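You operate a simulated robot arm through the tools that you are given. There is no shell and no other tool.

You are at the controls of a simulated robot arm. One attempt, no reset.

TASK
Thread both strap ends through the black buckle and lock it.
Fine: seat the buckle on the block, push the green end and the black end fully through, then turn the cam shut.

The check looks at the end state, three seconds after you hand in, the way a careful person would. Anything else that was tipped, shoved, dropped, spilled or broken makes it a failure.

THE ROBOT
A 6-joint arm with a two-finger parallel gripper, fixed in place. Base frame: the origin is at the foot of the arm, x ahead of it, y to its left, z up; the work surface is at about z = 0.88. Readings come in m, rad, newtons and seconds.
With the tool pointing down near the work surface it reaches from about 0.24 to 0.64 m from the base axis. Its first joint turns from -1.152 to 1.152 rad. Payload 2.7 kg.
The TCP is the grasp point between the finger pads, 0.023 m short of the fingertips. In the tool frame z runs along the fingers and y along their closing line. Largest opening 0.094 m; finger width 0.038, thickness 0.01; the body of the gripper, 0.054 by 0.096 m, starts 0.039 m behind the TCP.
Orientation is that of the tool frame in the base frame, as [roll, pitch, yaw] about the fixed x, y, z axes, in that order (R = Rz(yaw) Ry(pitch) Rx(roll)). With the fingers straight down and closing along the base's y, the tool's x points along the base's -x, its y along +y and its z along -z.

THE INTERFACE
- The arm moves only by the tool send_rows. Its argument "targets" is a list that holds one entry, the list of rows, each a list of 6 numbers: the shift along the tool's x, y, z in m, then the turn, a rotation vector about the tool's x, y, z in rad. In form: [[[x, y, z, rx, ry, rz], ...]]. A call has 1 to 20 rows; each row shifts and turns the commanded pose from where the row before left it, along the tool's axes as they then stand. "hand" is the gripper command, from -1 (fully open) to 1 (shut), values between in proportion, set as the call begins (left out, the last holds). Rows are played at 5 a second. More than 0.05 m and 0.15 rad between two rows, or a gripper value outside its range, and nothing of the call is played. A pose out of reach is approached as far as the arm can. The call stops where the force on the tool passes 90 N (or 10 N more than at its start, if that is more) or the arm is blocked; 0.2 s more then pass. Each finger travels about 0.045 m/s and halts on what it meets, pressing with about 22 N; the grip force reading is that of the motor and also rises with nothing between the fingers. The clock runs only during rows and for 0.2 s after the last one: add rows that do not move to give the fingers time. The reply holds the time, the measured pose of the TCP, the force on the tool along the base axes, the opening and the grip force, in the units named above and with some noise, with the torque about the TCP (base axes, N m) and any sound that the robot's microphone picked up.
- Cameras (640 x 400 px; columns grow to the right, rows downward): "scene" is fixed at [0.0631, -0.4191, 1.4277]; the picture's right is [0.88, -0.47, 0.00], its down [-0.16, -0.30, -0.94] and it looks along [0.44, 0.83, -0.34] (base axes); focal length 325 px, centre (320, 200). "wrist" rides on the gripper at [0.086, 0.016, -0.074] in the tool frame; the picture's right is [-0.18, 0.98, 0.00], its down [-0.58, -0.11, -0.81] and it looks along [-0.79, -0.15, 0.59] (tool axes); focal length 243 px, centre (320, 200). There is no depth. A picture from a camera that has moved, and an enlarged one, comes with that camera's place and axes in the base frame and with its lens.
- snapshot(camera): a new picture of that camera. No time passes.
- zoom(camera, box): a new picture of the part [left, top, right, bottom] of that camera's present view, enlarged. No time passes.
- finish_job(): hands the job in; it is judged then, once.

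Nothing tells you positions but the pictures and the camera data. Unless the task says otherwise, let go and move clear before handing in.

The tools are called after "Request:" by a JSON object that holds its "name" and its "arguments". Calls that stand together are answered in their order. send_rows: Moves the arm, as the interface text tells. Its arguments: {"type":"object","properties":{"targets":{"type":"array"},"hand":{"type":"number"}},"required":["targets"]} The other tools are called the same way: snapshot (camera) takes a picture; zoom (camera, box) takes an enlarged picture of a part of a camera's view; finish_job () hands the job in.

At the start:

```text
clock: 0.0
tcp_pos: [0.3269, 0.1481, 1.2804]
tcp_rot: [3.141, 0.0, 3.141]
contact_force: [0.6, 0.5, -0.1]
ft_torque: [0.03, -0.01, -0.01]
finger_gap: 0.0938
grasp_force: 0.2
```

scene: 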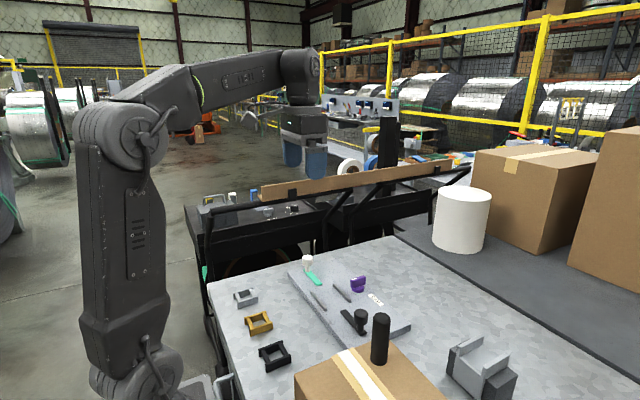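
wrist: 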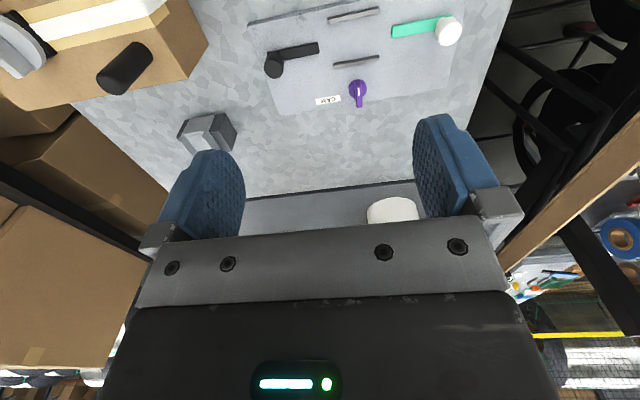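

I see a table with a plate (green strap end, black strap end, a purple cam and label), three small buckles (grey, brass, black) and a few other objects. I'll zoom in to inspect everything before moving.

Request:
{"name": "zoom", "arguments": {"camera": "scene", "box": [220, 240, 420, 365]}}

Request:
{"name": "zoom", "arguments": {"camera": "wrist", "box": [230, 0, 480, 156]}}

Request:
{"name": "zoom", "arguments": {"camera": "scene", "box": [420, 310, 540, 400]}}

Request:
{"name": "zoom", "arguments": {"camera": "scene", "box": [225, 280, 305, 380]}}

```text
3.20 times, centred on (320, 302) of scene
camera zoom: at [0.0631, -0.4191, 1.4277], right [0.88, -0.47, 0.0], down [-0.16, -0.3, -0.94], along [0.44, 0.83, -0.34], focal length 1039 px, centre (320, -128)
```

zoom: 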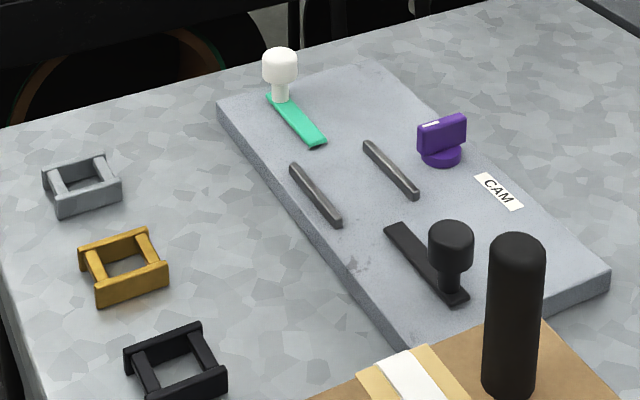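

```text
2.56 times, centred on (355, 78) of wrist
camera zoom: at [0.2394, 0.1645, 1.3546], right [0.18, 0.98, 0.0], down [0.58, -0.11, 0.81], along [0.79, -0.15, -0.59], focal length 621 px, centre (230, 512)
```

zoom: 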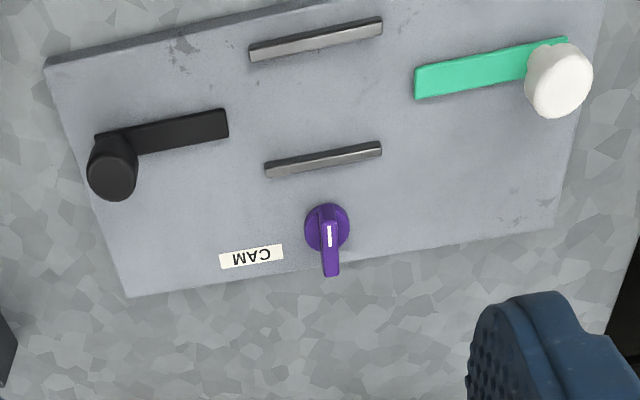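

```text
4.44 times, centred on (480, 355) of scene
camera zoom: at [0.0631, -0.4191, 1.4277], right [0.88, -0.47, 0.0], down [-0.16, -0.3, -0.94], along [0.44, 0.83, -0.34], focal length 1443 px, centre (-391, -489)
```

zoom: 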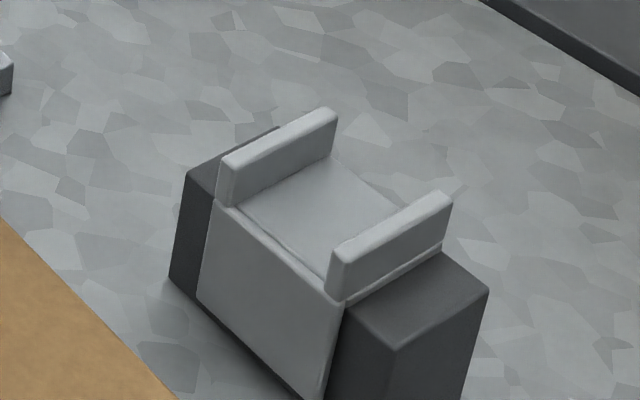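

```text
4.00 times, centred on (265, 330) of scene
camera zoom: at [0.0631, -0.4191, 1.4277], right [0.88, -0.47, 0.0], down [-0.16, -0.3, -0.94], along [0.44, 0.83, -0.34], focal length 1299 px, centre (540, -320)
```

zoom: 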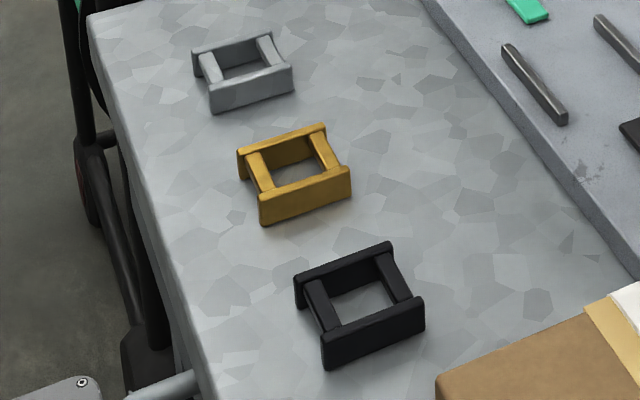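

I see the grey plate with two dark rails, green strap at the far side (y≈0.26–0.34), black strap at the near side (y≈0.06–0.13), purple cam near (0.50, 0.19), and the black buckle around (0.23, 0.09). I'll lower the wrist camera toward the plate for a closer look.

Request:
{"name": "send_rows", "arguments": {"targets": [[[-0.004, 0.009, 0.03, 0, 0, 0], [-0.004, 0.009, 0.03, 0, 0, 0], [-0.004, 0.009, 0.03, 0, 0, 0], [-0.004, 0.009, 0.03, 0, 0, 0], [-0.004, 0.008, 0.03, 0, 0, 0], [-0.003, 0.008, 0.03, 0, 0, 0], [0, 0, 0, 0, 0, 0]]], "hand": -1}}

Request:
{"name": "snapshot", "arguments": {"camera": "wrist"}}

Request:
{"name": "snapshot", "arguments": {"camera": "scene"}}

```text
clock: 1.6
tcp_pos: [0.3506, 0.1995, 1.1003]
tcp_rot: [3.141, -0.001, -3.141]
contact_force: [0.0, -0.4, 0.6]
ft_torque: [0.03, -0.01, 0.05]
finger_gap: 0.0942
grasp_force: 0.0
```

```text
taken
camera wrist: at [0.2634, 0.2148, 1.1742], right [0.18, 0.98, 0.0], down [0.58, -0.11, 0.81], along [0.79, -0.15, -0.59], focal length 243 px, centre (320, 200)
```

wrist: 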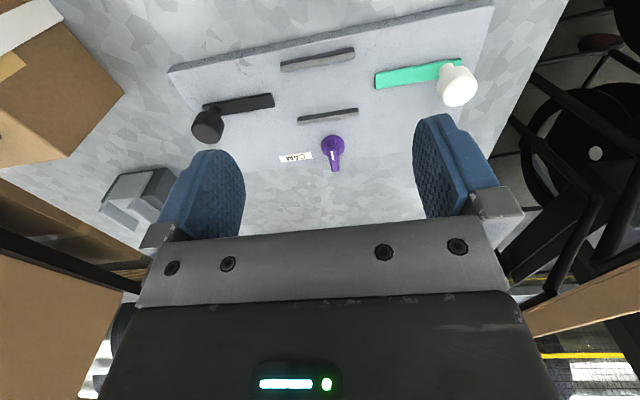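

```text
taken
```

scene: 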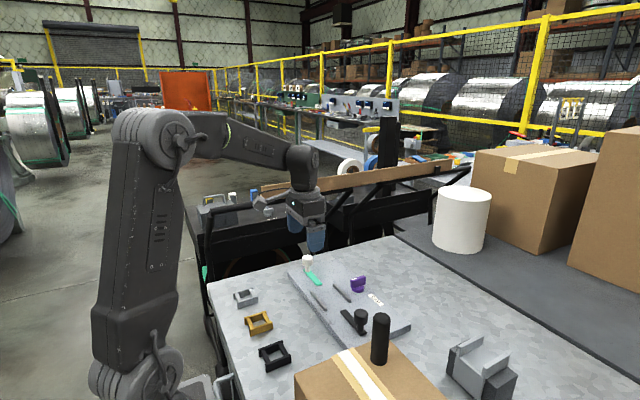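

The plate is in clear view between the fingers. I'll zoom the wrist camera onto the fixture details.

Request:
{"name": "zoom", "arguments": {"camera": "wrist", "box": [240, 30, 400, 130]}}

Request:
{"name": "zoom", "arguments": {"camera": "wrist", "box": [264, 110, 424, 210]}}

Request:
{"name": "zoom", "arguments": {"camera": "wrist", "box": [360, 30, 520, 130]}}

Request:
{"name": "zoom", "arguments": {"camera": "wrist", "box": [150, 50, 310, 150]}}

Request:
{"name": "zoom", "arguments": {"camera": "wrist", "box": [90, 140, 218, 220]}}

```text
4.00 times, centred on (320, 80) of wrist
camera zoom: at [0.2634, 0.2148, 1.1742], right [0.18, 0.98, 0.0], down [0.58, -0.11, 0.81], along [0.79, -0.15, -0.59], focal length 970 px, centre (320, 680)
```

zoom: 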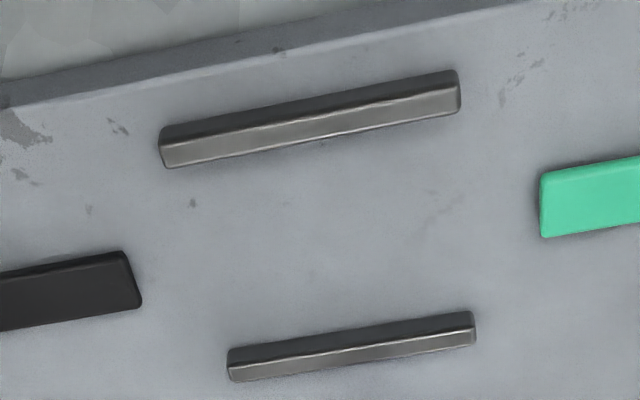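

```text
4.00 times, centred on (344, 160) of wrist
camera zoom: at [0.2634, 0.2148, 1.1742], right [0.18, 0.98, 0.0], down [0.58, -0.11, 0.81], along [0.79, -0.15, -0.59], focal length 970 px, centre (224, 360)
```

zoom: 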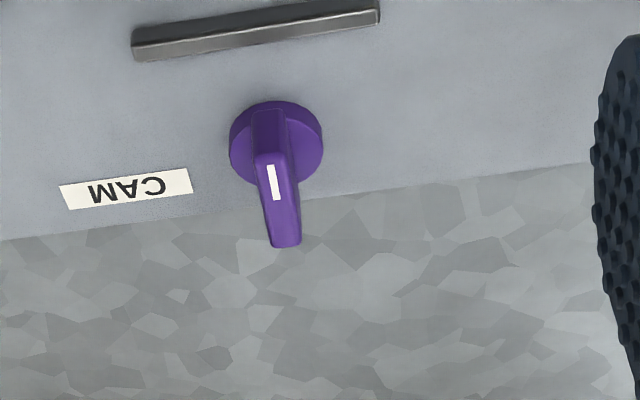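

```text
4.00 times, centred on (440, 80) of wrist
camera zoom: at [0.2634, 0.2148, 1.1742], right [0.18, 0.98, 0.0], down [0.58, -0.11, 0.81], along [0.79, -0.15, -0.59], focal length 970 px, centre (-160, 680)
```

zoom: 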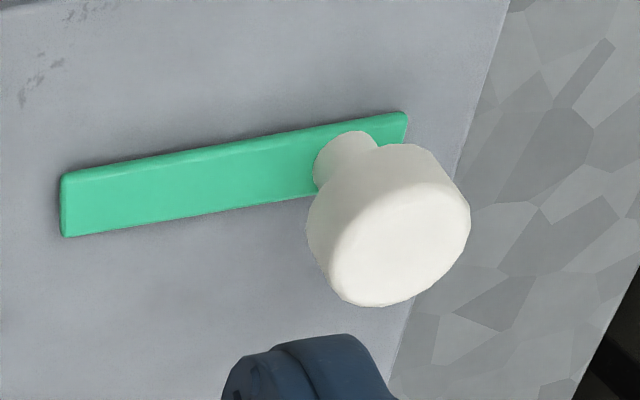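

```text
4.00 times, centred on (230, 100) of wrist
camera zoom: at [0.2634, 0.2148, 1.1742], right [0.18, 0.98, 0.0], down [0.58, -0.11, 0.81], along [0.79, -0.15, -0.59], focal length 970 px, centre (680, 600)
```

zoom: 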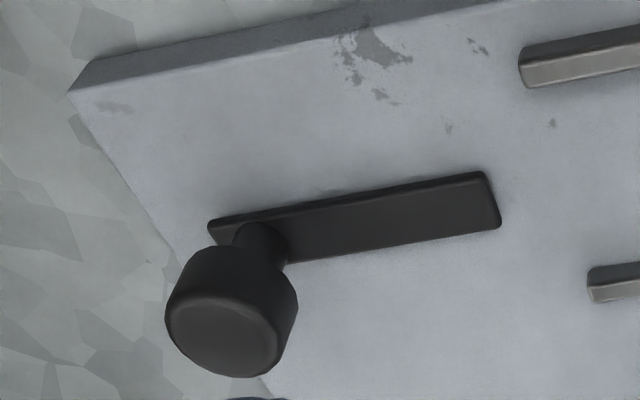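

```text
5.00 times, centred on (154, 180) of wrist
camera zoom: at [0.2634, 0.2148, 1.1742], right [0.18, 0.98, 0.0], down [0.58, -0.11, 0.81], along [0.79, -0.15, -0.59], focal length 1213 px, centre (1150, 300)
```

zoom: 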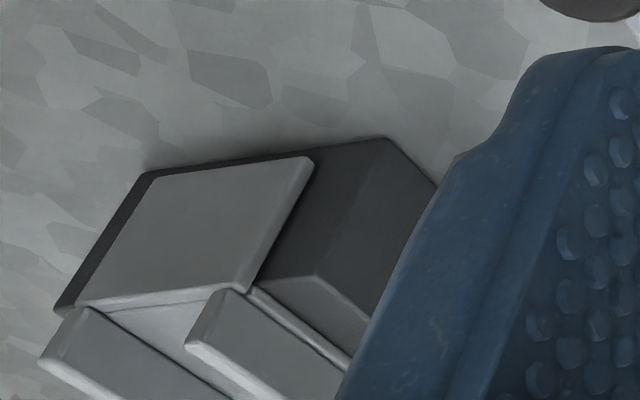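

The fixture is clear: rails at x≈0.378–0.384 and 0.4475–0.454, y from 0.15 to 0.23, straps aligned at x≈0.416. Now I'll move back and turn the wrist so its camera looks at the black buckle from the +y side.

Request:
{"name": "send_rows", "arguments": {"targets": [[[0.025, 0, 0, 0, 0, 0], [0.025, 0, 0, 0, 0, 0], [0.025, 0, 0, 0, 0, 0], [0.025, 0, 0, 0, 0, 0], [0, 0, 0, 0, 0, 0.143], [0, 0, 0, 0, 0, 0.143], [0, 0, 0, 0, 0, 0.143], [0, 0, 0, 0, 0, 0.143], [0, 0, 0, 0, 0, 0.143], [0, 0, 0, 0, 0, 0.143], [0, 0, 0, 0, 0, 0.143], [0, 0, 0, 0, 0, 0.143], [0, 0, 0, 0, 0, 0.143], [0, 0, 0, 0, 0, 0.143], [0, 0, 0, 0, 0, 0.141], [0, 0, 0, 0, 0, 0]]]}}

Request:
{"name": "snapshot", "arguments": {"camera": "wrist"}}

```text
clock: 5.0
tcp_pos: [0.2499, 0.1999, 1.1007]
tcp_rot: [3.142, 0.0, 1.568]
contact_force: [-0.2, 0.1, 0.0]
ft_torque: [-0.03, 0.01, 0.01]
finger_gap: 0.094
grasp_force: 0.1
```

```text
taken
camera wrist: at [0.2655, 0.2863, 1.1748], right [0.98, -0.19, 0.0], down [-0.11, -0.58, 0.81], along [-0.15, -0.79, -0.59], focal length 243 px, centre (320, 200)
```

wrist: 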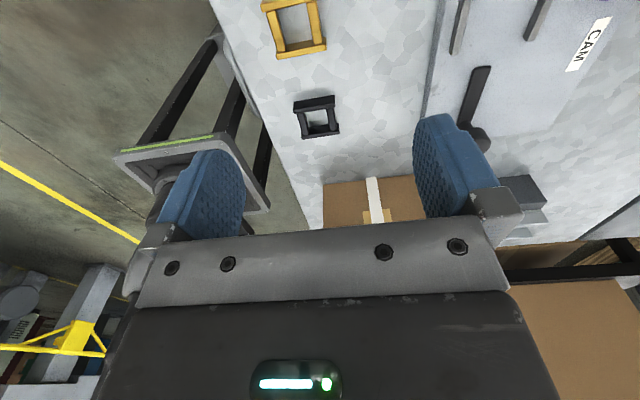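

Request:
{"name": "zoom", "arguments": {"camera": "wrist", "box": [268, 80, 364, 140]}}

Request:
{"name": "zoom", "arguments": {"camera": "wrist", "box": [246, 0, 342, 60]}}

Request:
{"name": "zoom", "arguments": {"camera": "scene", "box": [250, 334, 298, 376]}}

```text
6.67 times, centred on (316, 110) of wrist
camera zoom: at [0.2655, 0.2863, 1.1748], right [0.98, -0.19, 0.0], down [-0.11, -0.58, 0.81], along [-0.15, -0.79, -0.59], focal length 1618 px, centre (347, 800)
```

zoom: 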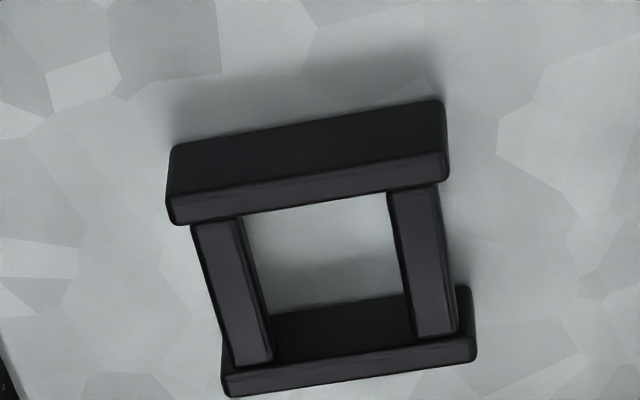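

```text
6.67 times, centred on (294, 30) of wrist
camera zoom: at [0.2655, 0.2863, 1.1748], right [0.98, -0.19, 0.0], down [-0.11, -0.58, 0.81], along [-0.15, -0.79, -0.59], focal length 1618 px, centre (493, 1333)
```

zoom: 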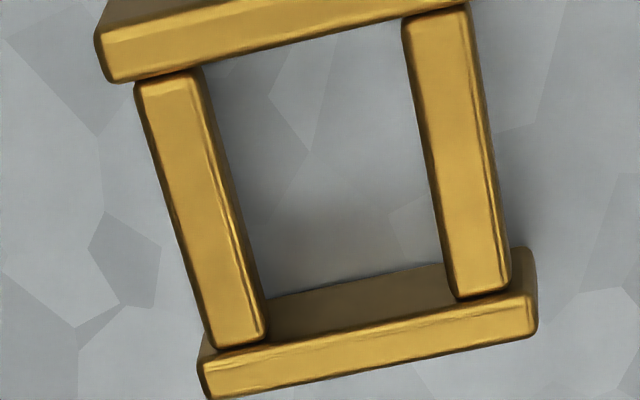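

```text
9.52 times, centred on (274, 355) of scene
camera zoom: at [0.0631, -0.4191, 1.4277], right [0.88, -0.47, 0.0], down [-0.16, -0.3, -0.94], along [0.44, 0.83, -0.34], focal length 3092 px, centre (758, -1276)
```

zoom: 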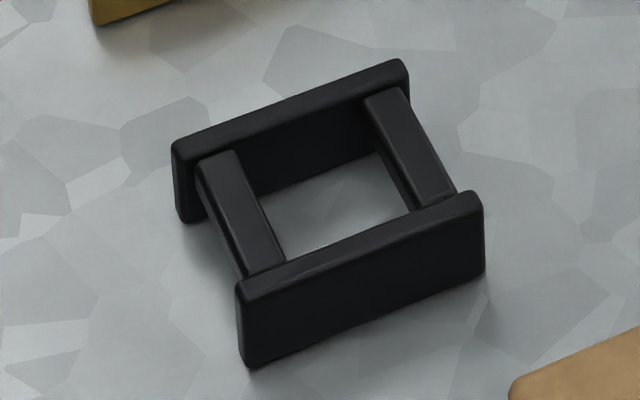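

The buckle's bars run along y and its tall cheeks along x (about x 0.197–0.252, y 0.065–0.1125, ~18–20 mm tall), so it must be turned 90° so the straps pass under the bars. I'll turn the wrist back to the default yaw and go above the buckle to grip it by the cheeks.

Request:
{"name": "send_rows", "arguments": {"targets": [[[0, 0, 0, 0, 0, -0.143], [0, 0, 0, 0, 0, -0.143], [0, 0, 0, 0, 0, -0.143], [0, 0, 0, 0, 0, -0.143], [0, 0, 0, 0, 0, -0.143], [0, 0, 0, 0, 0, -0.143], [0, 0, 0, 0, 0, -0.143], [0, 0, 0, 0, 0, -0.143], [0, 0, 0, 0, 0, -0.143], [0, 0, 0, 0, 0, -0.143], [0, 0, 0, 0, 0, -0.141], [0.006, -0.028, 0.02, 0, 0, 0], [0.006, -0.028, 0.02, 0, 0, 0], [0.006, -0.028, 0.02, 0, 0, 0], [0.0065, -0.027, 0.02, 0, 0, 0], [0, 0, 0, 0, 0, 0]]]}}

Request:
{"name": "snapshot", "arguments": {"camera": "wrist"}}

Request:
{"name": "snapshot", "arguments": {"camera": "scene"}}

```text
clock: 8.4
tcp_pos: [0.2266, 0.0887, 1.0198]
tcp_rot: [3.142, 0.001, -3.141]
contact_force: [0.3, 0.8, -0.4]
ft_torque: [-0.02, 0.02, 0.0]
finger_gap: 0.0938
grasp_force: 0.1
```

```text
taken
camera wrist: at [0.1393, 0.1043, 1.0942], right [0.18, 0.98, 0.0], down [0.58, -0.11, 0.81], along [0.79, -0.15, -0.59], focal length 243 px, centre (320, 200)
```

wrist: 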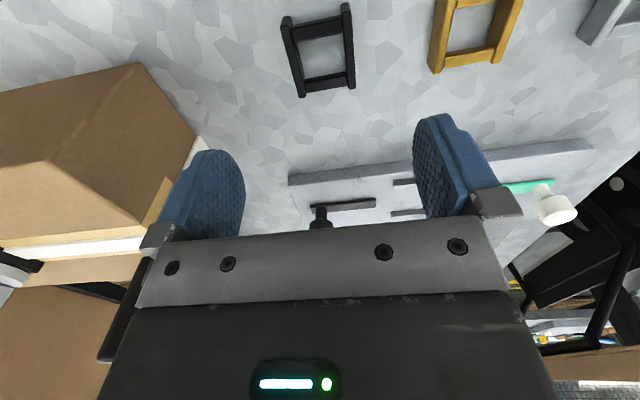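

```text
taken
```

scene: 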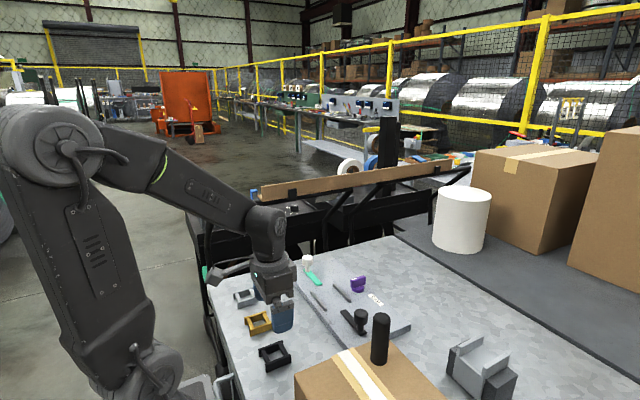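

The gripper is above the buckle, and the wrist camera sees it between the fingers. I'll zoom to measure it precisely.

Request:
{"name": "zoom", "arguments": {"camera": "wrist", "box": [240, 0, 400, 100]}}

Request:
{"name": "zoom", "arguments": {"camera": "scene", "box": [290, 245, 420, 345]}}

```text
4.00 times, centred on (320, 50) of wrist
camera zoom: at [0.1393, 0.1043, 1.0942], right [0.18, 0.98, 0.0], down [0.58, -0.11, 0.81], along [0.79, -0.15, -0.59], focal length 970 px, centre (320, 800)
```

zoom: 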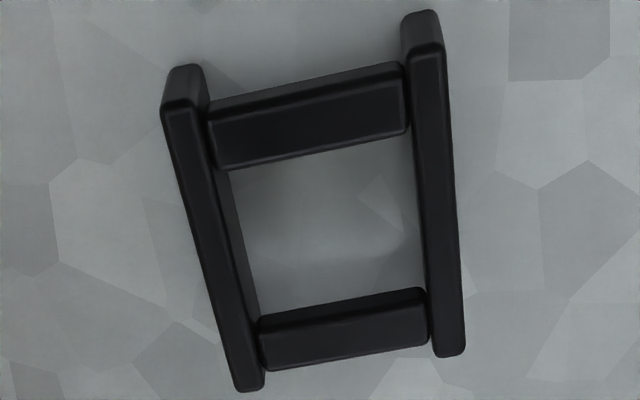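

```text
4.00 times, centred on (355, 295) of scene
camera zoom: at [0.0631, -0.4191, 1.4277], right [0.88, -0.47, 0.0], down [-0.16, -0.3, -0.94], along [0.44, 0.83, -0.34], focal length 1299 px, centre (180, -180)
```

zoom: 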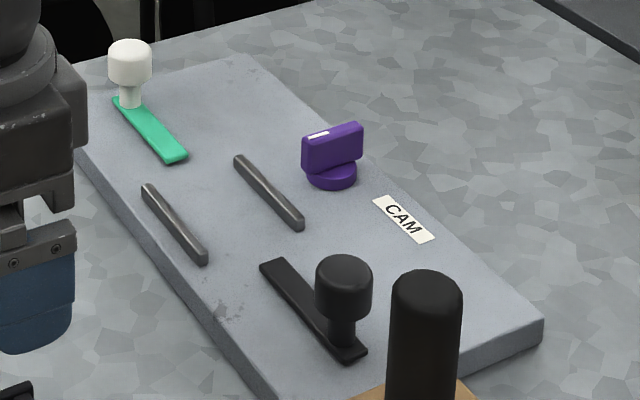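

The buckle measures x 0.198–0.251, y 0.066–0.1145, so its centre is about (0.2247, 0.090). I'll descend to a high grip on the cheeks (fingertips ~10 mm above the table so they will clear the rails later).

Request:
{"name": "send_rows", "arguments": {"targets": [[[0.001, 0.0007, 0.02, 0, 0, 0], [0.0009, 0.0006, 0.02, 0, 0, 0], [0, 0, 0.02, 0, 0, 0], [0, 0, 0.02, 0, 0, 0], [0, 0, 0.015, 0, 0, 0], [0, 0, 0.0113, 0, 0, 0], [0, 0, 0, 0, 0, 0], [0, 0, 0, 0, 0, 0]]]}}

Request:
{"name": "snapshot", "arguments": {"camera": "wrist"}}

Request:
{"name": "zoom", "arguments": {"camera": "scene", "box": [220, 310, 320, 385]}}

```text
clock: 10.2
tcp_pos: [0.2226, 0.0907, 0.9136]
tcp_rot: [-3.139, 0.0, -3.14]
contact_force: [0.1, 0.0, 0.4]
ft_torque: [0.01, 0.0, 0.01]
finger_gap: 0.0939
grasp_force: 0.0
```

```text
taken
camera wrist: at [0.1356, 0.106, 0.988], right [0.18, 0.98, 0.0], down [0.58, -0.11, 0.81], along [0.79, -0.15, -0.59], focal length 243 px, centre (320, 200)
```

wrist: 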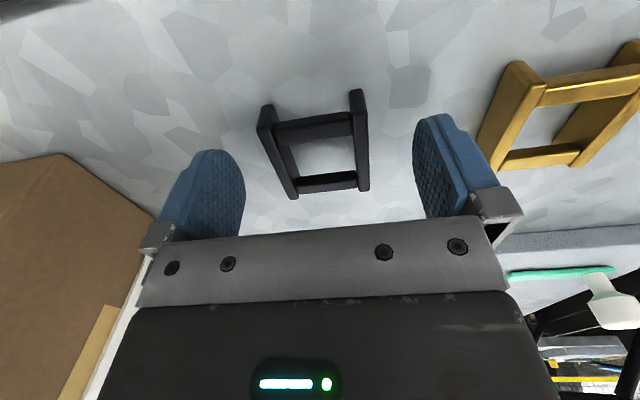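

```text
5.33 times, centred on (270, 348) of scene
camera zoom: at [0.0631, -0.4191, 1.4277], right [0.88, -0.47, 0.0], down [-0.16, -0.3, -0.94], along [0.44, 0.83, -0.34], focal length 1732 px, centre (587, -587)
```

zoom: 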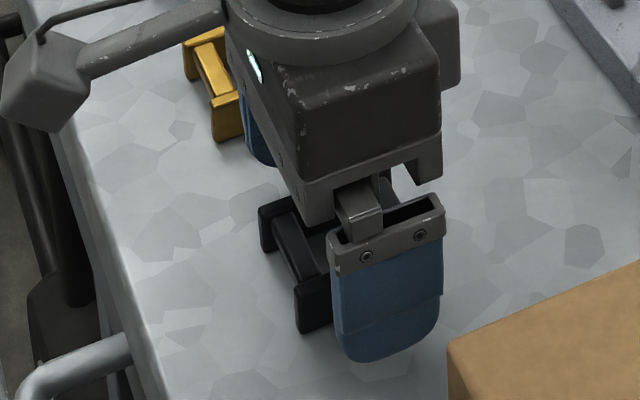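

Request:
{"name": "zoom", "arguments": {"camera": "wrist", "box": [240, 80, 400, 210]}}

```text
3.08 times, centred on (320, 145) of wrist
camera zoom: at [0.1356, 0.106, 0.988], right [0.18, 0.98, 0.0], down [0.58, -0.11, 0.81], along [0.79, -0.15, -0.59], focal length 746 px, centre (320, 369)
```

zoom: 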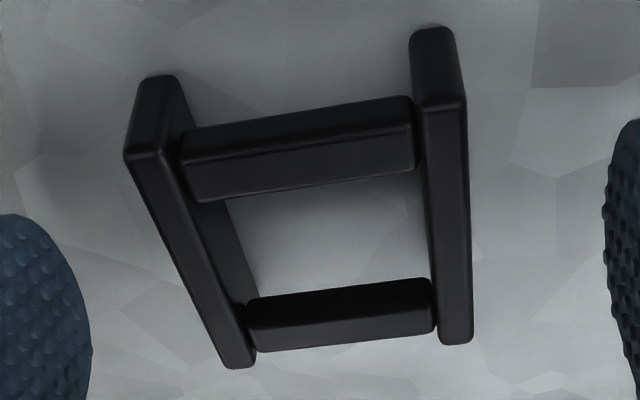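

The buckle is centred between the fingers (offset about 2 mm in x). I'll correct that and close the gripper on the cheeks.

Request:
{"name": "send_rows", "arguments": {"targets": [[[-0.002, -0.0005, 0, 0, 0, 0], [0, 0, 0, 0, 0, 0]]]}}

Request:
{"name": "send_rows", "arguments": {"targets": [[[0, 0, 0, 0, 0, 0], [0, 0, 0, 0, 0, 0], [0, 0, 0, 0, 0, 0], [0, 0, 0, 0, 0, 0], [0, 0, 0, 0, 0, 0], [0, 0, 0, 0, 0, 0]]], "hand": 1}}

Request:
{"name": "zoom", "arguments": {"camera": "wrist", "box": [200, 80, 440, 230]}}

Request:
{"name": "zoom", "arguments": {"camera": "scene", "box": [220, 310, 320, 385]}}

```text
clock: 10.8
tcp_pos: [0.2242, 0.0897, 0.9142]
tcp_rot: [-3.141, 0.0, -3.142]
contact_force: [-0.4, -0.6, 0.3]
ft_torque: [-0.02, 0.01, 0.0]
finger_gap: 0.0941
grasp_force: 0.1
```

```text
clock: 12.2
tcp_pos: [0.2247, 0.0891, 0.9137]
tcp_rot: [3.141, -0.001, 3.141]
contact_force: [0.8, 0.1, 0.4]
ft_torque: [0.03, -0.03, -0.02]
finger_gap: 0.049
grasp_force: 22.2
```

```text
2.67 times, centred on (320, 155) of wrist
camera zoom: at [0.1378, 0.1058, 0.9883], right [0.18, 0.98, 0.0], down [0.58, -0.11, 0.81], along [0.79, -0.15, -0.59], focal length 647 px, centre (320, 320)
```

zoom: 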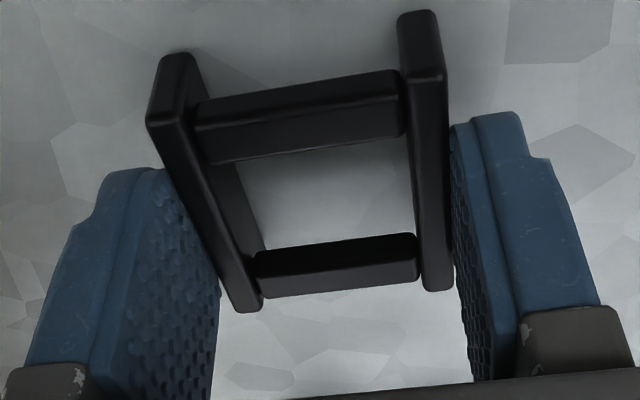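

```text
5.33 times, centred on (270, 348) of scene
camera zoom: at [0.0631, -0.4191, 1.4277], right [0.88, -0.47, 0.0], down [-0.16, -0.3, -0.94], along [0.44, 0.83, -0.34], focal length 1732 px, centre (587, -587)
```

zoom: 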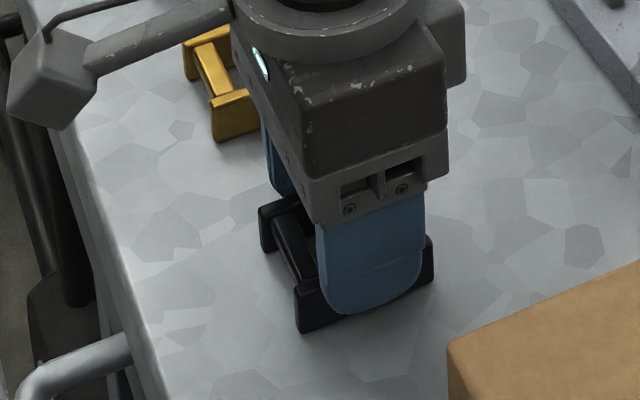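

The buckle is held (gap 0.049 m). I'll lift it straight up, and check that it stays level in the grip.

Request:
{"name": "send_rows", "arguments": {"targets": [[[0, 0, -0.01, 0, 0, 0], [0, 0, -0.02, 0, 0, 0], [0, 0, -0.025, 0, 0, 0], [0, 0, -0.025, 0, 0, 0], [0, 0, -0.025, 0, 0, 0], [0, 0, -0.015, 0, 0, 0], [0, 0, 0, 0, 0, 0], [0, 0, 0, 0, 0, 0]]]}}

Request:
{"name": "zoom", "arguments": {"camera": "wrist", "box": [200, 80, 440, 230]}}

Request:
{"name": "zoom", "arguments": {"camera": "scene", "box": [220, 260, 340, 350]}}

```text
clock: 14.0
tcp_pos: [0.2242, 0.0889, 1.0344]
tcp_rot: [-3.14, 0.0, 3.141]
contact_force: [0.0, -0.8, -0.4]
ft_torque: [-0.02, 0.03, -0.02]
finger_gap: 0.0492
grasp_force: 22.8
```

```text
2.67 times, centred on (320, 155) of wrist
camera zoom: at [0.1373, 0.1059, 1.1095], right [0.18, 0.98, 0.0], down [0.58, -0.11, 0.81], along [0.79, -0.15, -0.59], focal length 647 px, centre (320, 320)
```

zoom: 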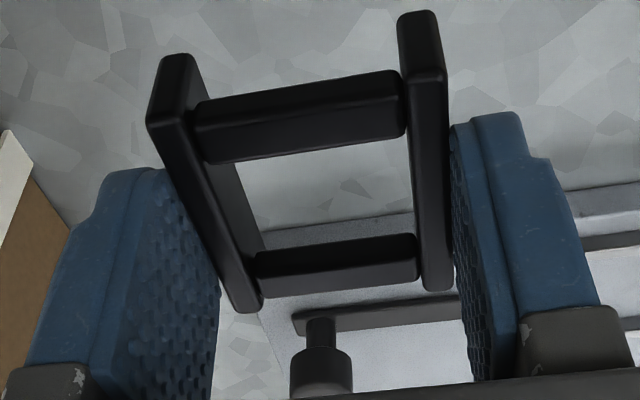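

```text
4.44 times, centred on (280, 305) of scene
camera zoom: at [0.0631, -0.4191, 1.4277], right [0.88, -0.47, 0.0], down [-0.16, -0.3, -0.94], along [0.44, 0.83, -0.34], focal length 1443 px, centre (498, -267)
```

zoom: 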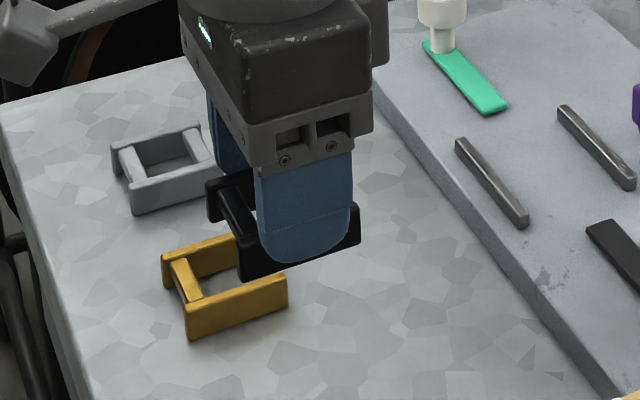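

The buckle is level in the grip. I'll carry it over the plate at a safe height and turn it 90° so the bars cross the strap line.

Request:
{"name": "send_rows", "arguments": {"targets": [[[-0.024, 0.0127, 0, 0, 0, 0], [-0.024, 0.0127, 0, 0, 0, 0], [-0.024, 0.0127, 0, 0, 0, 0], [-0.024, 0.0127, 0, 0, 0, 0], [-0.024, 0.0127, 0, 0, 0, 0], [-0.024, 0.0127, 0, 0, 0, 0], [-0.024, 0.0127, 0, 0, 0, 0], [-0.0235, 0.0126, 0, 0, 0, 0], [0, 0, 0, 0, 0, 0.143], [0, 0, 0, 0, 0, 0.143], [0, 0, 0, 0, 0, 0.143], [0, 0, 0, 0, 0, 0.143], [0, 0, 0, 0, 0, 0.143], [0, 0, 0, 0, 0, 0.143], [0, 0, 0, 0, 0, 0.143], [0, 0, 0, 0, 0, 0.143], [0, 0, 0, 0, 0, 0.143], [0, 0, 0, 0, 0, 0.143], [0, 0, 0, 0, 0, 0.141], [0, 0, 0, 0, 0, 0]]]}}

Request:
{"name": "snapshot", "arguments": {"camera": "wrist"}}

Request:
{"name": "snapshot", "arguments": {"camera": "scene"}}

```text
clock: 18.2
tcp_pos: [0.4161, 0.1913, 1.0339]
tcp_rot: [-3.142, -0.001, 1.57]
contact_force: [0.6, -0.5, -0.5]
ft_torque: [0.0, -0.02, 0.0]
finger_gap: 0.0493
grasp_force: 21.8
```

```text
taken
camera wrist: at [0.4319, 0.2777, 1.1086], right [0.98, -0.19, 0.0], down [-0.11, -0.58, 0.81], along [-0.15, -0.79, -0.59], focal length 243 px, centre (320, 200)
```

wrist: 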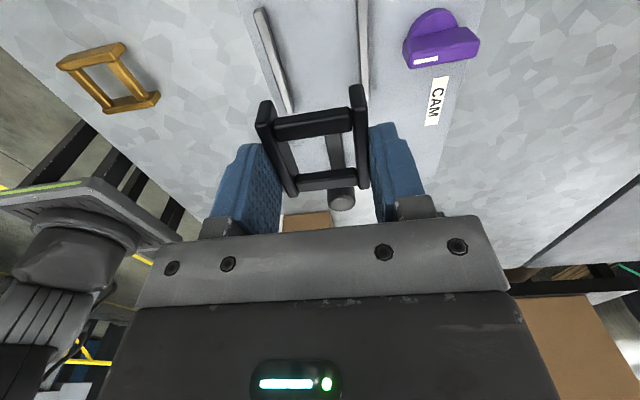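

```text
taken
```

scene: 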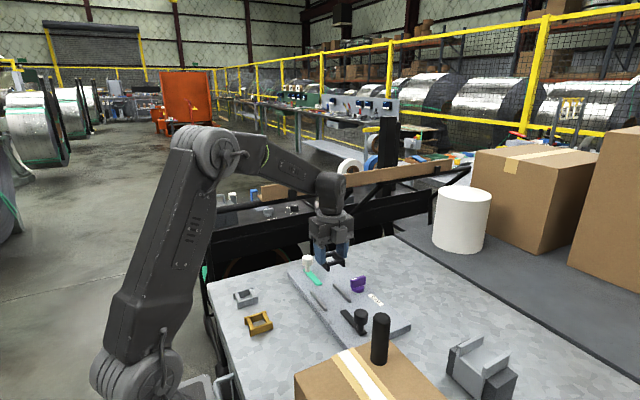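

The buckle is over the plate in the turned orientation. I'll zoom to check its alignment over the rails.

Request:
{"name": "zoom", "arguments": {"camera": "wrist", "box": [220, 0, 460, 220]}}

Request:
{"name": "zoom", "arguments": {"camera": "scene", "box": [280, 230, 400, 320]}}

```text
1.82 times, centred on (340, 110) of wrist
camera zoom: at [0.4319, 0.2777, 1.1086], right [0.98, -0.19, 0.0], down [-0.11, -0.58, 0.81], along [-0.15, -0.79, -0.59], focal length 441 px, centre (284, 364)
```

zoom: 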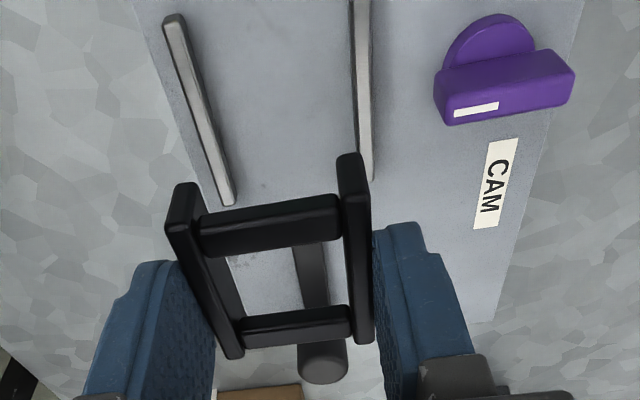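

```text
4.44 times, centred on (340, 275) of scene
camera zoom: at [0.0631, -0.4191, 1.4277], right [0.88, -0.47, 0.0], down [-0.16, -0.3, -0.94], along [0.44, 0.83, -0.34], focal length 1443 px, centre (231, -133)
```

zoom: 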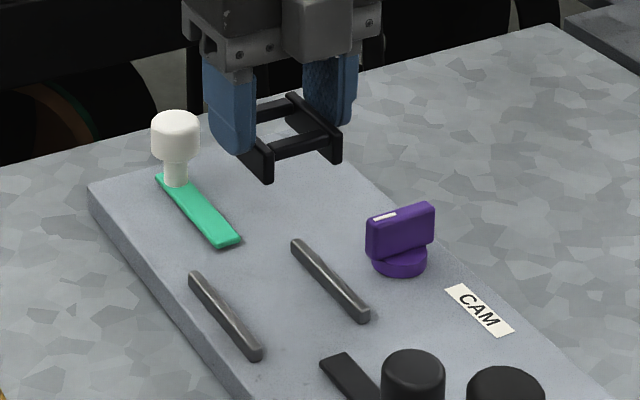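

Alignment is good: rails centre at (0.4157, 0.1905) and the TCP is at (0.416, 0.191). I'll descend to about 10 mm above contact and look again.

Request:
{"name": "send_rows", "arguments": {"targets": [[[-0.0006, 0, 0.02, 0, 0, 0], [0, 0, 0.02, 0, 0, 0], [0, 0, 0.02, 0, 0, 0], [0, 0, 0.02, 0, 0, 0], [0, 0, 0.01, 0, 0, 0], [0, 0, 0, 0, 0, 0], [0, 0, 0, 0, 0, 0]]]}}

Request:
{"name": "zoom", "arguments": {"camera": "scene", "box": [290, 250, 390, 325]}}

Request:
{"name": "zoom", "arguments": {"camera": "wrist", "box": [200, 50, 440, 210]}}

```text
clock: 19.8
tcp_pos: [0.4152, 0.1907, 0.9425]
tcp_rot: [-3.141, 0.0, 1.57]
contact_force: [-0.4, -0.8, -0.8]
ft_torque: [0.0, 0.0, 0.04]
finger_gap: 0.0487
grasp_force: 21.9
```

```text
5.33 times, centred on (340, 288) of scene
camera zoom: at [0.0631, -0.4191, 1.4277], right [0.88, -0.47, 0.0], down [-0.16, -0.3, -0.94], along [0.44, 0.83, -0.34], focal length 1732 px, centre (213, -267)
```

zoom: 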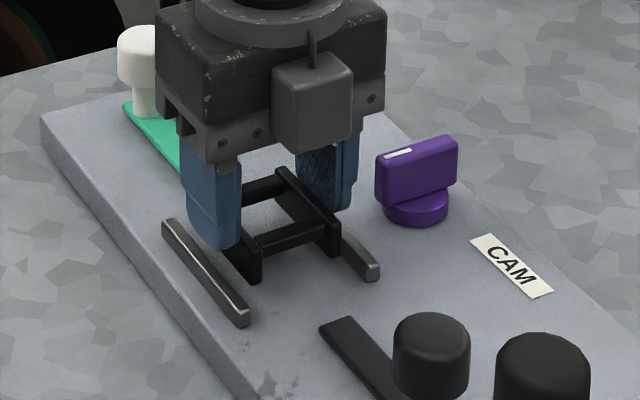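

```text
2.50 times, centred on (320, 130) of wrist
camera zoom: at [0.4312, 0.2777, 1.017], right [0.98, -0.18, 0.0], down [-0.11, -0.58, 0.81], along [-0.15, -0.79, -0.59], focal length 606 px, centre (320, 375)
```

zoom: 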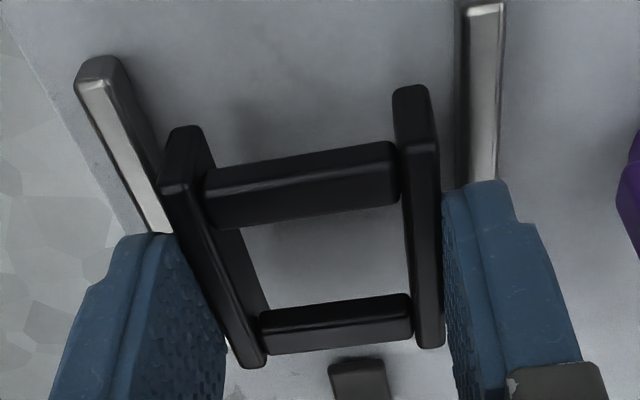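

The buckle sits squarely between the rails with a few millimetres left. I'll lower it slowly until contact.

Request:
{"name": "send_rows", "arguments": {"targets": [[[0, 0, 0.002, 0, 0, 0], [0, 0, 0.002, 0, 0, 0], [0, 0, 0.002, 0, 0, 0], [0, 0, 0, 0, 0, 0]]]}}

Request:
{"name": "send_rows", "arguments": {"targets": [[[0, 0, 0.001, 0, 0, 0], [0, 0, 0.001, 0, 0, 0], [0, 0, 0, 0, 0, 0]]]}}

Request:
{"name": "zoom", "arguments": {"camera": "scene", "box": [290, 250, 390, 325]}}

```text
clock: 20.8
tcp_pos: [0.4155, 0.1918, 0.9384]
tcp_rot: [3.14, -0.002, 1.57]
contact_force: [0.3, 0.3, -0.5]
ft_torque: [0.04, 0.03, 0.0]
finger_gap: 0.0489
grasp_force: 22.0
```

```text
clock: 21.6
tcp_pos: [0.4156, 0.1913, 0.9363]
tcp_rot: [-3.141, 0.0, 1.572]
contact_force: [-0.2, -0.1, 0.3]
ft_torque: [-0.01, -0.05, -0.01]
finger_gap: 0.0491
grasp_force: 22.2
```

```text
5.33 times, centred on (340, 288) of scene
camera zoom: at [0.0631, -0.4191, 1.4277], right [0.88, -0.47, 0.0], down [-0.16, -0.3, -0.94], along [0.44, 0.83, -0.34], focal length 1732 px, centre (213, -267)
```

zoom: 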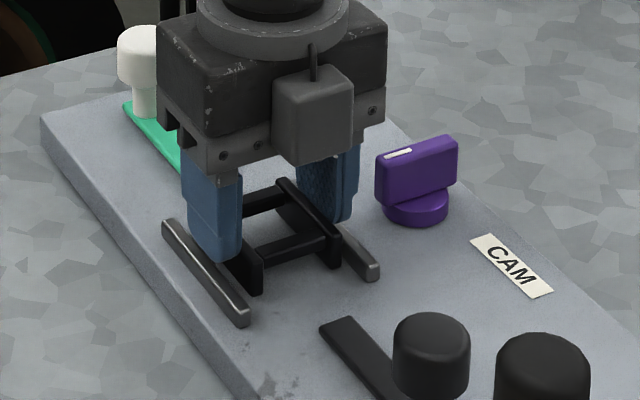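

Request:
{"name": "send_rows", "arguments": {"targets": [[[0, 0, 0.001, 0, 0, 0], [0, 0, 0, 0, 0, 0]]]}}

Request:
{"name": "send_rows", "arguments": {"targets": [[[0, 0, 0.001, 0, 0, 0], [0, 0, 0, 0, 0, 0]]]}}

Request:
{"name": "send_rows", "arguments": {"targets": [[[0, 0, 0.0007, 0, 0, 0], [0, 0, 0, 0, 0, 0]]]}}

Request:
{"name": "zoom", "arguments": {"camera": "scene", "box": [310, 270, 370, 315]}}

```text
clock: 22.2
tcp_pos: [0.416, 0.1924, 0.9357]
tcp_rot: [-3.141, 0.001, 1.571]
contact_force: [-0.9, 0.2, -1.2]
ft_torque: [-0.01, 0.0, -0.02]
finger_gap: 0.0493
grasp_force: 22.3
```

```text
clock: 22.8
tcp_pos: [0.4161, 0.1915, 0.9331]
tcp_rot: [-3.141, 0.0, 1.571]
contact_force: [-0.9, 0.1, -0.3]
ft_torque: [-0.01, 0.0, 0.06]
finger_gap: 0.0492
grasp_force: 21.9
```

```text
clock: 23.4
tcp_pos: [0.416, 0.1908, 0.9339]
tcp_rot: [3.139, 0.001, 1.571]
contact_force: [-1.1, -1.6, 6.4]
ft_torque: [-0.16, 0.15, -0.03]
finger_gap: 0.0492
grasp_force: 21.8
```

```text
8.89 times, centred on (340, 292) of scene
camera zoom: at [0.063, -0.4192, 1.4276], right [0.88, -0.47, 0.0], down [-0.16, -0.3, -0.94], along [0.44, 0.83, -0.34], focal length 2886 px, centre (142, -622)
```

zoom: 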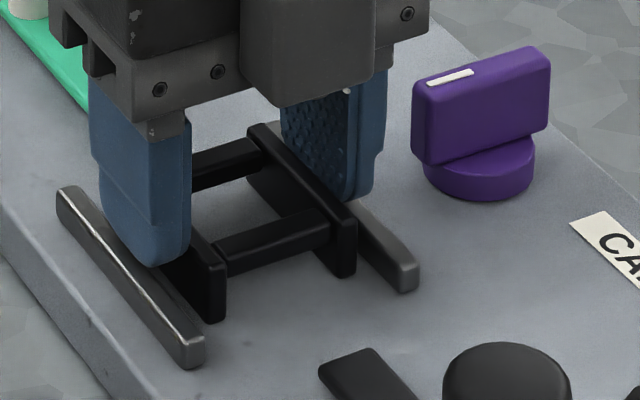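

Contact at TCP z≈0.9335 with 6 N, exactly where the plate top should be. I'll release with a modest opening and lift away.

Request:
{"name": "send_rows", "arguments": {"targets": [[[0, 0, 0, 0, 0, 0], [0, 0, 0, 0, 0, 0], [0, 0, 0, 0, 0, 0]]], "hand": -0.4}}

Request:
{"name": "zoom", "arguments": {"camera": "scene", "box": [310, 270, 370, 315]}}

Request:
{"name": "zoom", "arguments": {"camera": "wrist", "box": [200, 50, 440, 210]}}

```text
clock: 24.2
tcp_pos: [0.4161, 0.1919, 0.9327]
tcp_rot: [-3.142, 0.001, 1.572]
contact_force: [-0.8, -0.8, 0.0]
ft_torque: [-0.02, 0.05, -0.01]
finger_gap: 0.0657
grasp_force: 0.0
```

```text
8.89 times, centred on (340, 292) of scene
camera zoom: at [0.0631, -0.4191, 1.4277], right [0.88, -0.47, 0.0], down [-0.16, -0.3, -0.94], along [0.44, 0.83, -0.34], focal length 2886 px, centre (142, -622)
```

zoom: 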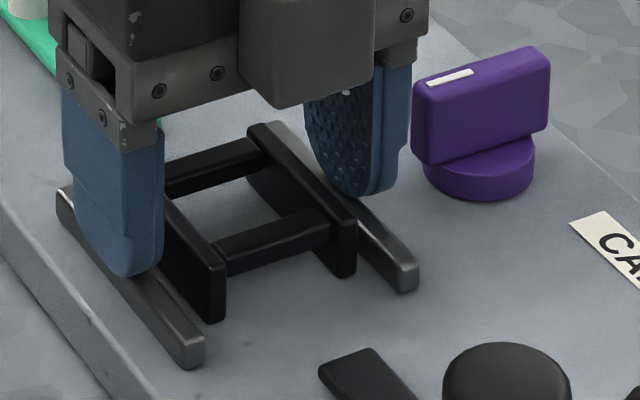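

```text
2.50 times, centred on (320, 130) of wrist
camera zoom: at [0.4318, 0.2776, 1.0077], right [0.98, -0.18, 0.0], down [-0.11, -0.58, 0.81], along [-0.15, -0.79, -0.59], focal length 606 px, centre (320, 375)
```

zoom: 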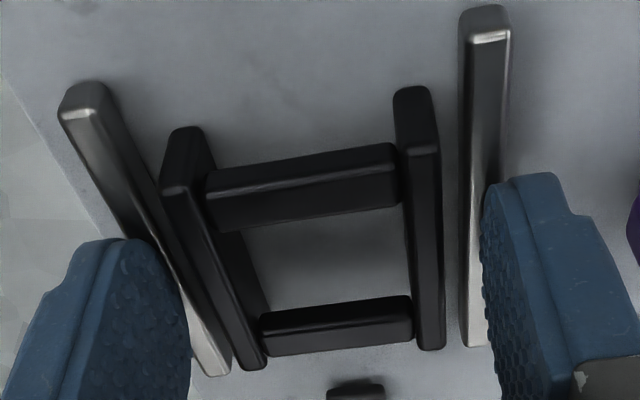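

The buckle rests squarely between the rails. I'll lift clear and turn back to default yaw, then hover near the white knob to measure it.

Request:
{"name": "send_rows", "arguments": {"targets": [[[0, 0, -0.005, 0, 0, 0], [0, 0, -0.015, 0, 0, 0], [0, 0, -0.025, 0, 0, 0], [0, 0, -0.025, 0, 0, 0], [0, 0, -0.025, 0, 0, 0], [0, 0, -0.02, 0, 0, 0], [0, 0, 0, 0, 0, 0]]]}}

Request:
{"name": "send_rows", "arguments": {"targets": [[[0, 0, 0, 0, 0, -0.143], [0, 0, 0, 0, 0, -0.143], [0, 0, 0, 0, 0, -0.143], [0, 0, 0, 0, 0, -0.143], [0, 0, 0, 0, 0, -0.143], [0, 0, 0, 0, 0, -0.143], [0, 0, 0, 0, 0, -0.143], [0, 0, 0, 0, 0, -0.143], [0, 0, 0, 0, 0, -0.143], [0, 0, 0, 0, 0, -0.143], [0, 0, 0, 0, 0, -0.141], [0, 0.025, 0, 0, 0, 0], [0, 0.025, 0, 0, 0, 0], [0, 0.025, 0, 0, 0, 0], [0, 0.02, 0, 0, 0, 0], [0, 0.02, 0, 0, 0, 0], [0, 0.02, 0, 0, 0, 0], [0, 0, 0, 0, 0, 0]]], "hand": -1}}

Request:
{"name": "snapshot", "arguments": {"camera": "wrist"}}

Request:
{"name": "zoom", "arguments": {"camera": "scene", "box": [280, 230, 400, 320]}}

```text
clock: 25.8
tcp_pos: [0.4176, 0.1916, 1.0494]
tcp_rot: [3.141, -0.001, 1.57]
contact_force: [-0.2, -0.1, 0.6]
ft_torque: [0.04, 0.02, -0.03]
finger_gap: 0.0659
grasp_force: 0.0
```

```text
clock: 29.6
tcp_pos: [0.4159, 0.326, 1.0483]
tcp_rot: [3.141, 0.001, -3.141]
contact_force: [-0.1, 0.3, -0.1]
ft_torque: [0.0, 0.01, 0.03]
finger_gap: 0.0936
grasp_force: 0.1
```

```text
taken
camera wrist: at [0.3298, 0.3419, 1.1226], right [0.18, 0.98, 0.0], down [0.58, -0.11, 0.81], along [0.79, -0.15, -0.59], focal length 243 px, centre (320, 200)
```

wrist: 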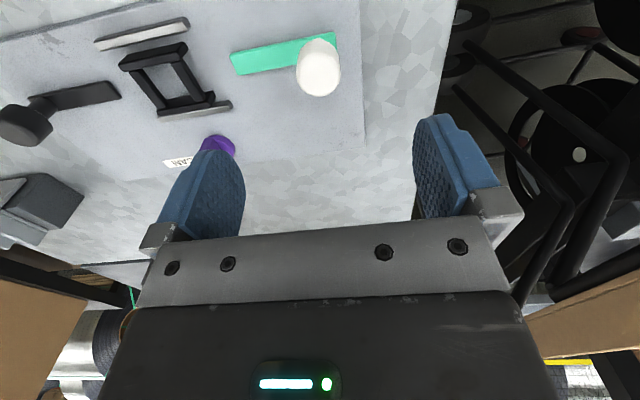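

```text
4.44 times, centred on (340, 275) of scene
camera zoom: at [0.0631, -0.4191, 1.4277], right [0.88, -0.47, 0.0], down [-0.16, -0.3, -0.94], along [0.44, 0.83, -0.34], focal length 1443 px, centre (231, -133)
```

zoom: 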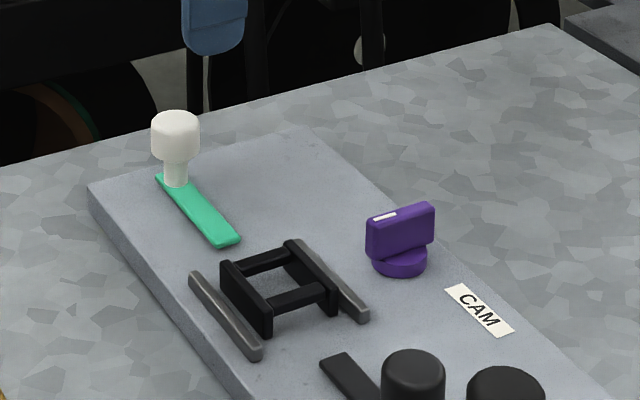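

Request:
{"name": "zoom", "arguments": {"camera": "wrist", "box": [220, 10, 380, 110]}}

Request:
{"name": "zoom", "arguments": {"camera": "wrist", "box": [90, 10, 250, 130]}}

```text
4.00 times, centred on (300, 60) of wrist
camera zoom: at [0.3298, 0.3419, 1.1226], right [0.18, 0.98, 0.0], down [0.58, -0.11, 0.81], along [0.79, -0.15, -0.59], focal length 970 px, centre (400, 760)
```

zoom: 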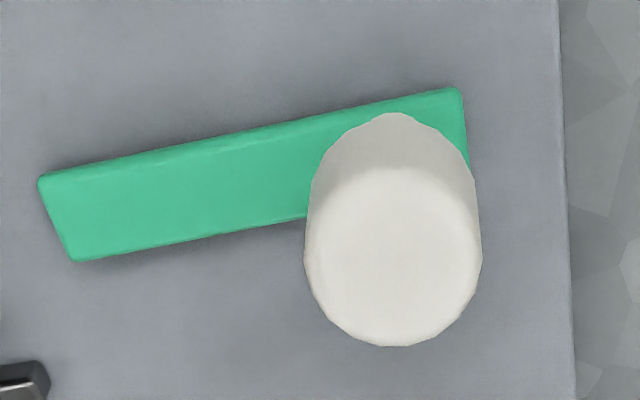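

```text
3.33 times, centred on (170, 70) of wrist
camera zoom: at [0.3298, 0.3419, 1.1226], right [0.18, 0.98, 0.0], down [0.58, -0.11, 0.81], along [0.79, -0.15, -0.59], focal length 809 px, centre (820, 633)
```

zoom: 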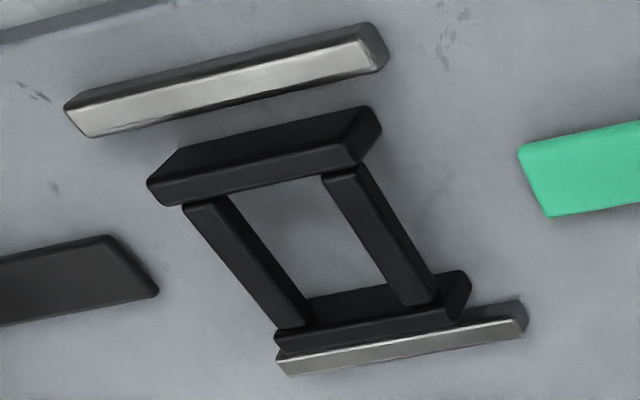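

The white knob is at (0.416, 0.325), top z≈0.945, diameter 0.032. I'll descend around it with the fingers open along y and grip it.

Request:
{"name": "send_rows", "arguments": {"targets": [[[0, -0.001, 0.025, 0, 0, 0], [0, 0, 0.025, 0, 0, 0], [0, 0, 0.025, 0, 0, 0], [0, 0, 0.02, 0, 0, 0], [0, 0, 0.015, 0, 0, 0], [0, 0, 0, 0, 0, 0]]], "hand": -1}}

Request:
{"name": "snapshot", "arguments": {"camera": "wrist"}}

Request:
{"name": "zoom", "arguments": {"camera": "scene", "box": [280, 230, 400, 320]}}

```text
clock: 31.0
tcp_pos: [0.4167, 0.3258, 0.9402]
tcp_rot: [-3.141, 0.001, -3.141]
contact_force: [0.9, -0.2, -0.4]
ft_torque: [0.0, 0.0, 0.01]
finger_gap: 0.0941
grasp_force: 0.0
```

```text
taken
camera wrist: at [0.3303, 0.3419, 1.0141], right [0.18, 0.98, 0.0], down [0.58, -0.11, 0.81], along [0.79, -0.15, -0.59], focal length 243 px, centre (320, 200)
```

wrist: 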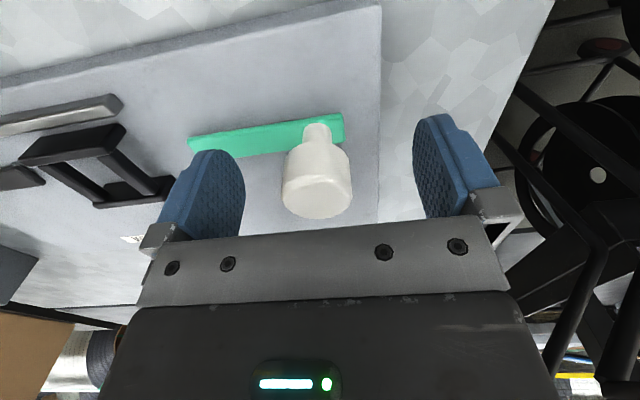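

```text
4.44 times, centred on (340, 275) of scene
camera zoom: at [0.0631, -0.4191, 1.4277], right [0.88, -0.47, 0.0], down [-0.16, -0.3, -0.94], along [0.44, 0.83, -0.34], focal length 1443 px, centre (231, -133)
```

zoom: 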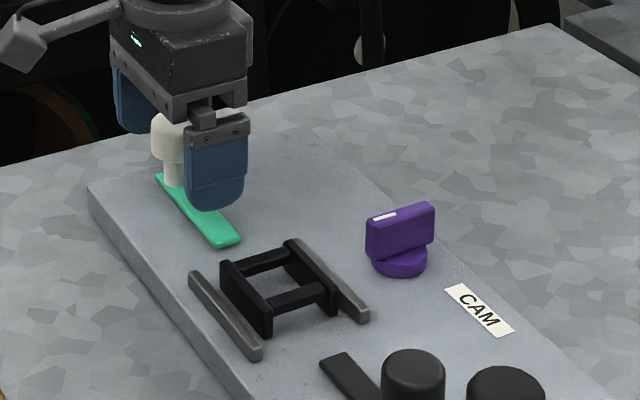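

The knob is centred between the fingers. Closing on it.

Request:
{"name": "send_rows", "arguments": {"targets": [[[0, 0, 0, 0, 0, 0], [0, 0, 0, 0, 0, 0], [0, 0, 0, 0, 0, 0], [0, 0, 0, 0, 0, 0], [0, 0, 0, 0, 0, 0], [0, 0, 0, 0, 0, 0], [0, 0, 0, 0, 0, 0]]], "hand": 1}}

Request:
{"name": "snapshot", "arguments": {"camera": "wrist"}}

Request:
{"name": "zoom", "arguments": {"camera": "scene", "box": [280, 230, 400, 320]}}

```text
clock: 32.6
tcp_pos: [0.4167, 0.3247, 0.94]
tcp_rot: [-3.139, 0.001, -3.141]
contact_force: [-1.1, -14.0, 3.3]
ft_torque: [0.38, 0.63, 0.04]
finger_gap: 0.0319
grasp_force: 44.9
```

```text
taken
camera wrist: at [0.3304, 0.3411, 1.0143], right [0.18, 0.98, 0.0], down [0.58, -0.11, 0.81], along [0.79, -0.15, -0.59], focal length 243 px, centre (320, 200)
```

wrist: 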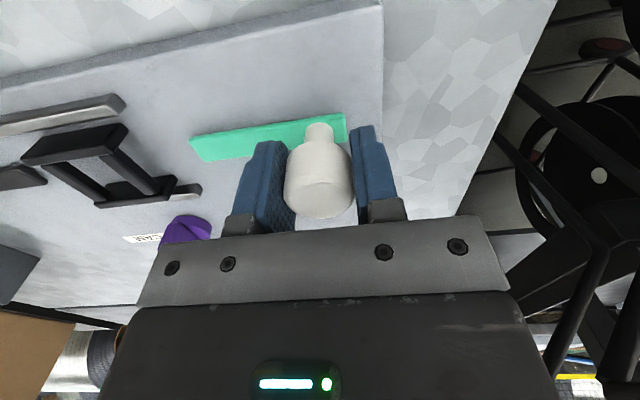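

```text
4.44 times, centred on (340, 275) of scene
camera zoom: at [0.063, -0.4195, 1.4275], right [0.88, -0.47, 0.0], down [-0.16, -0.3, -0.94], along [0.44, 0.83, -0.34], focal length 1443 px, centre (231, -133)
```

zoom: 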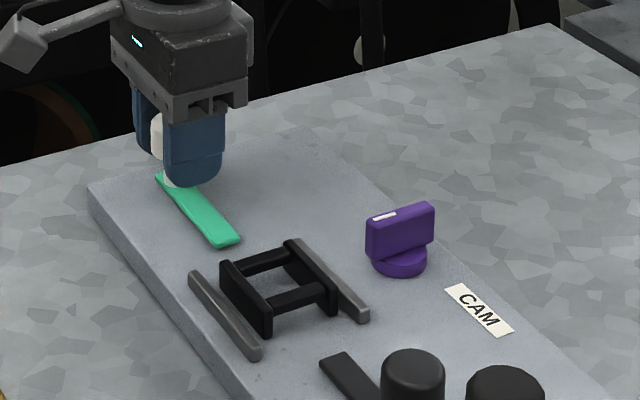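

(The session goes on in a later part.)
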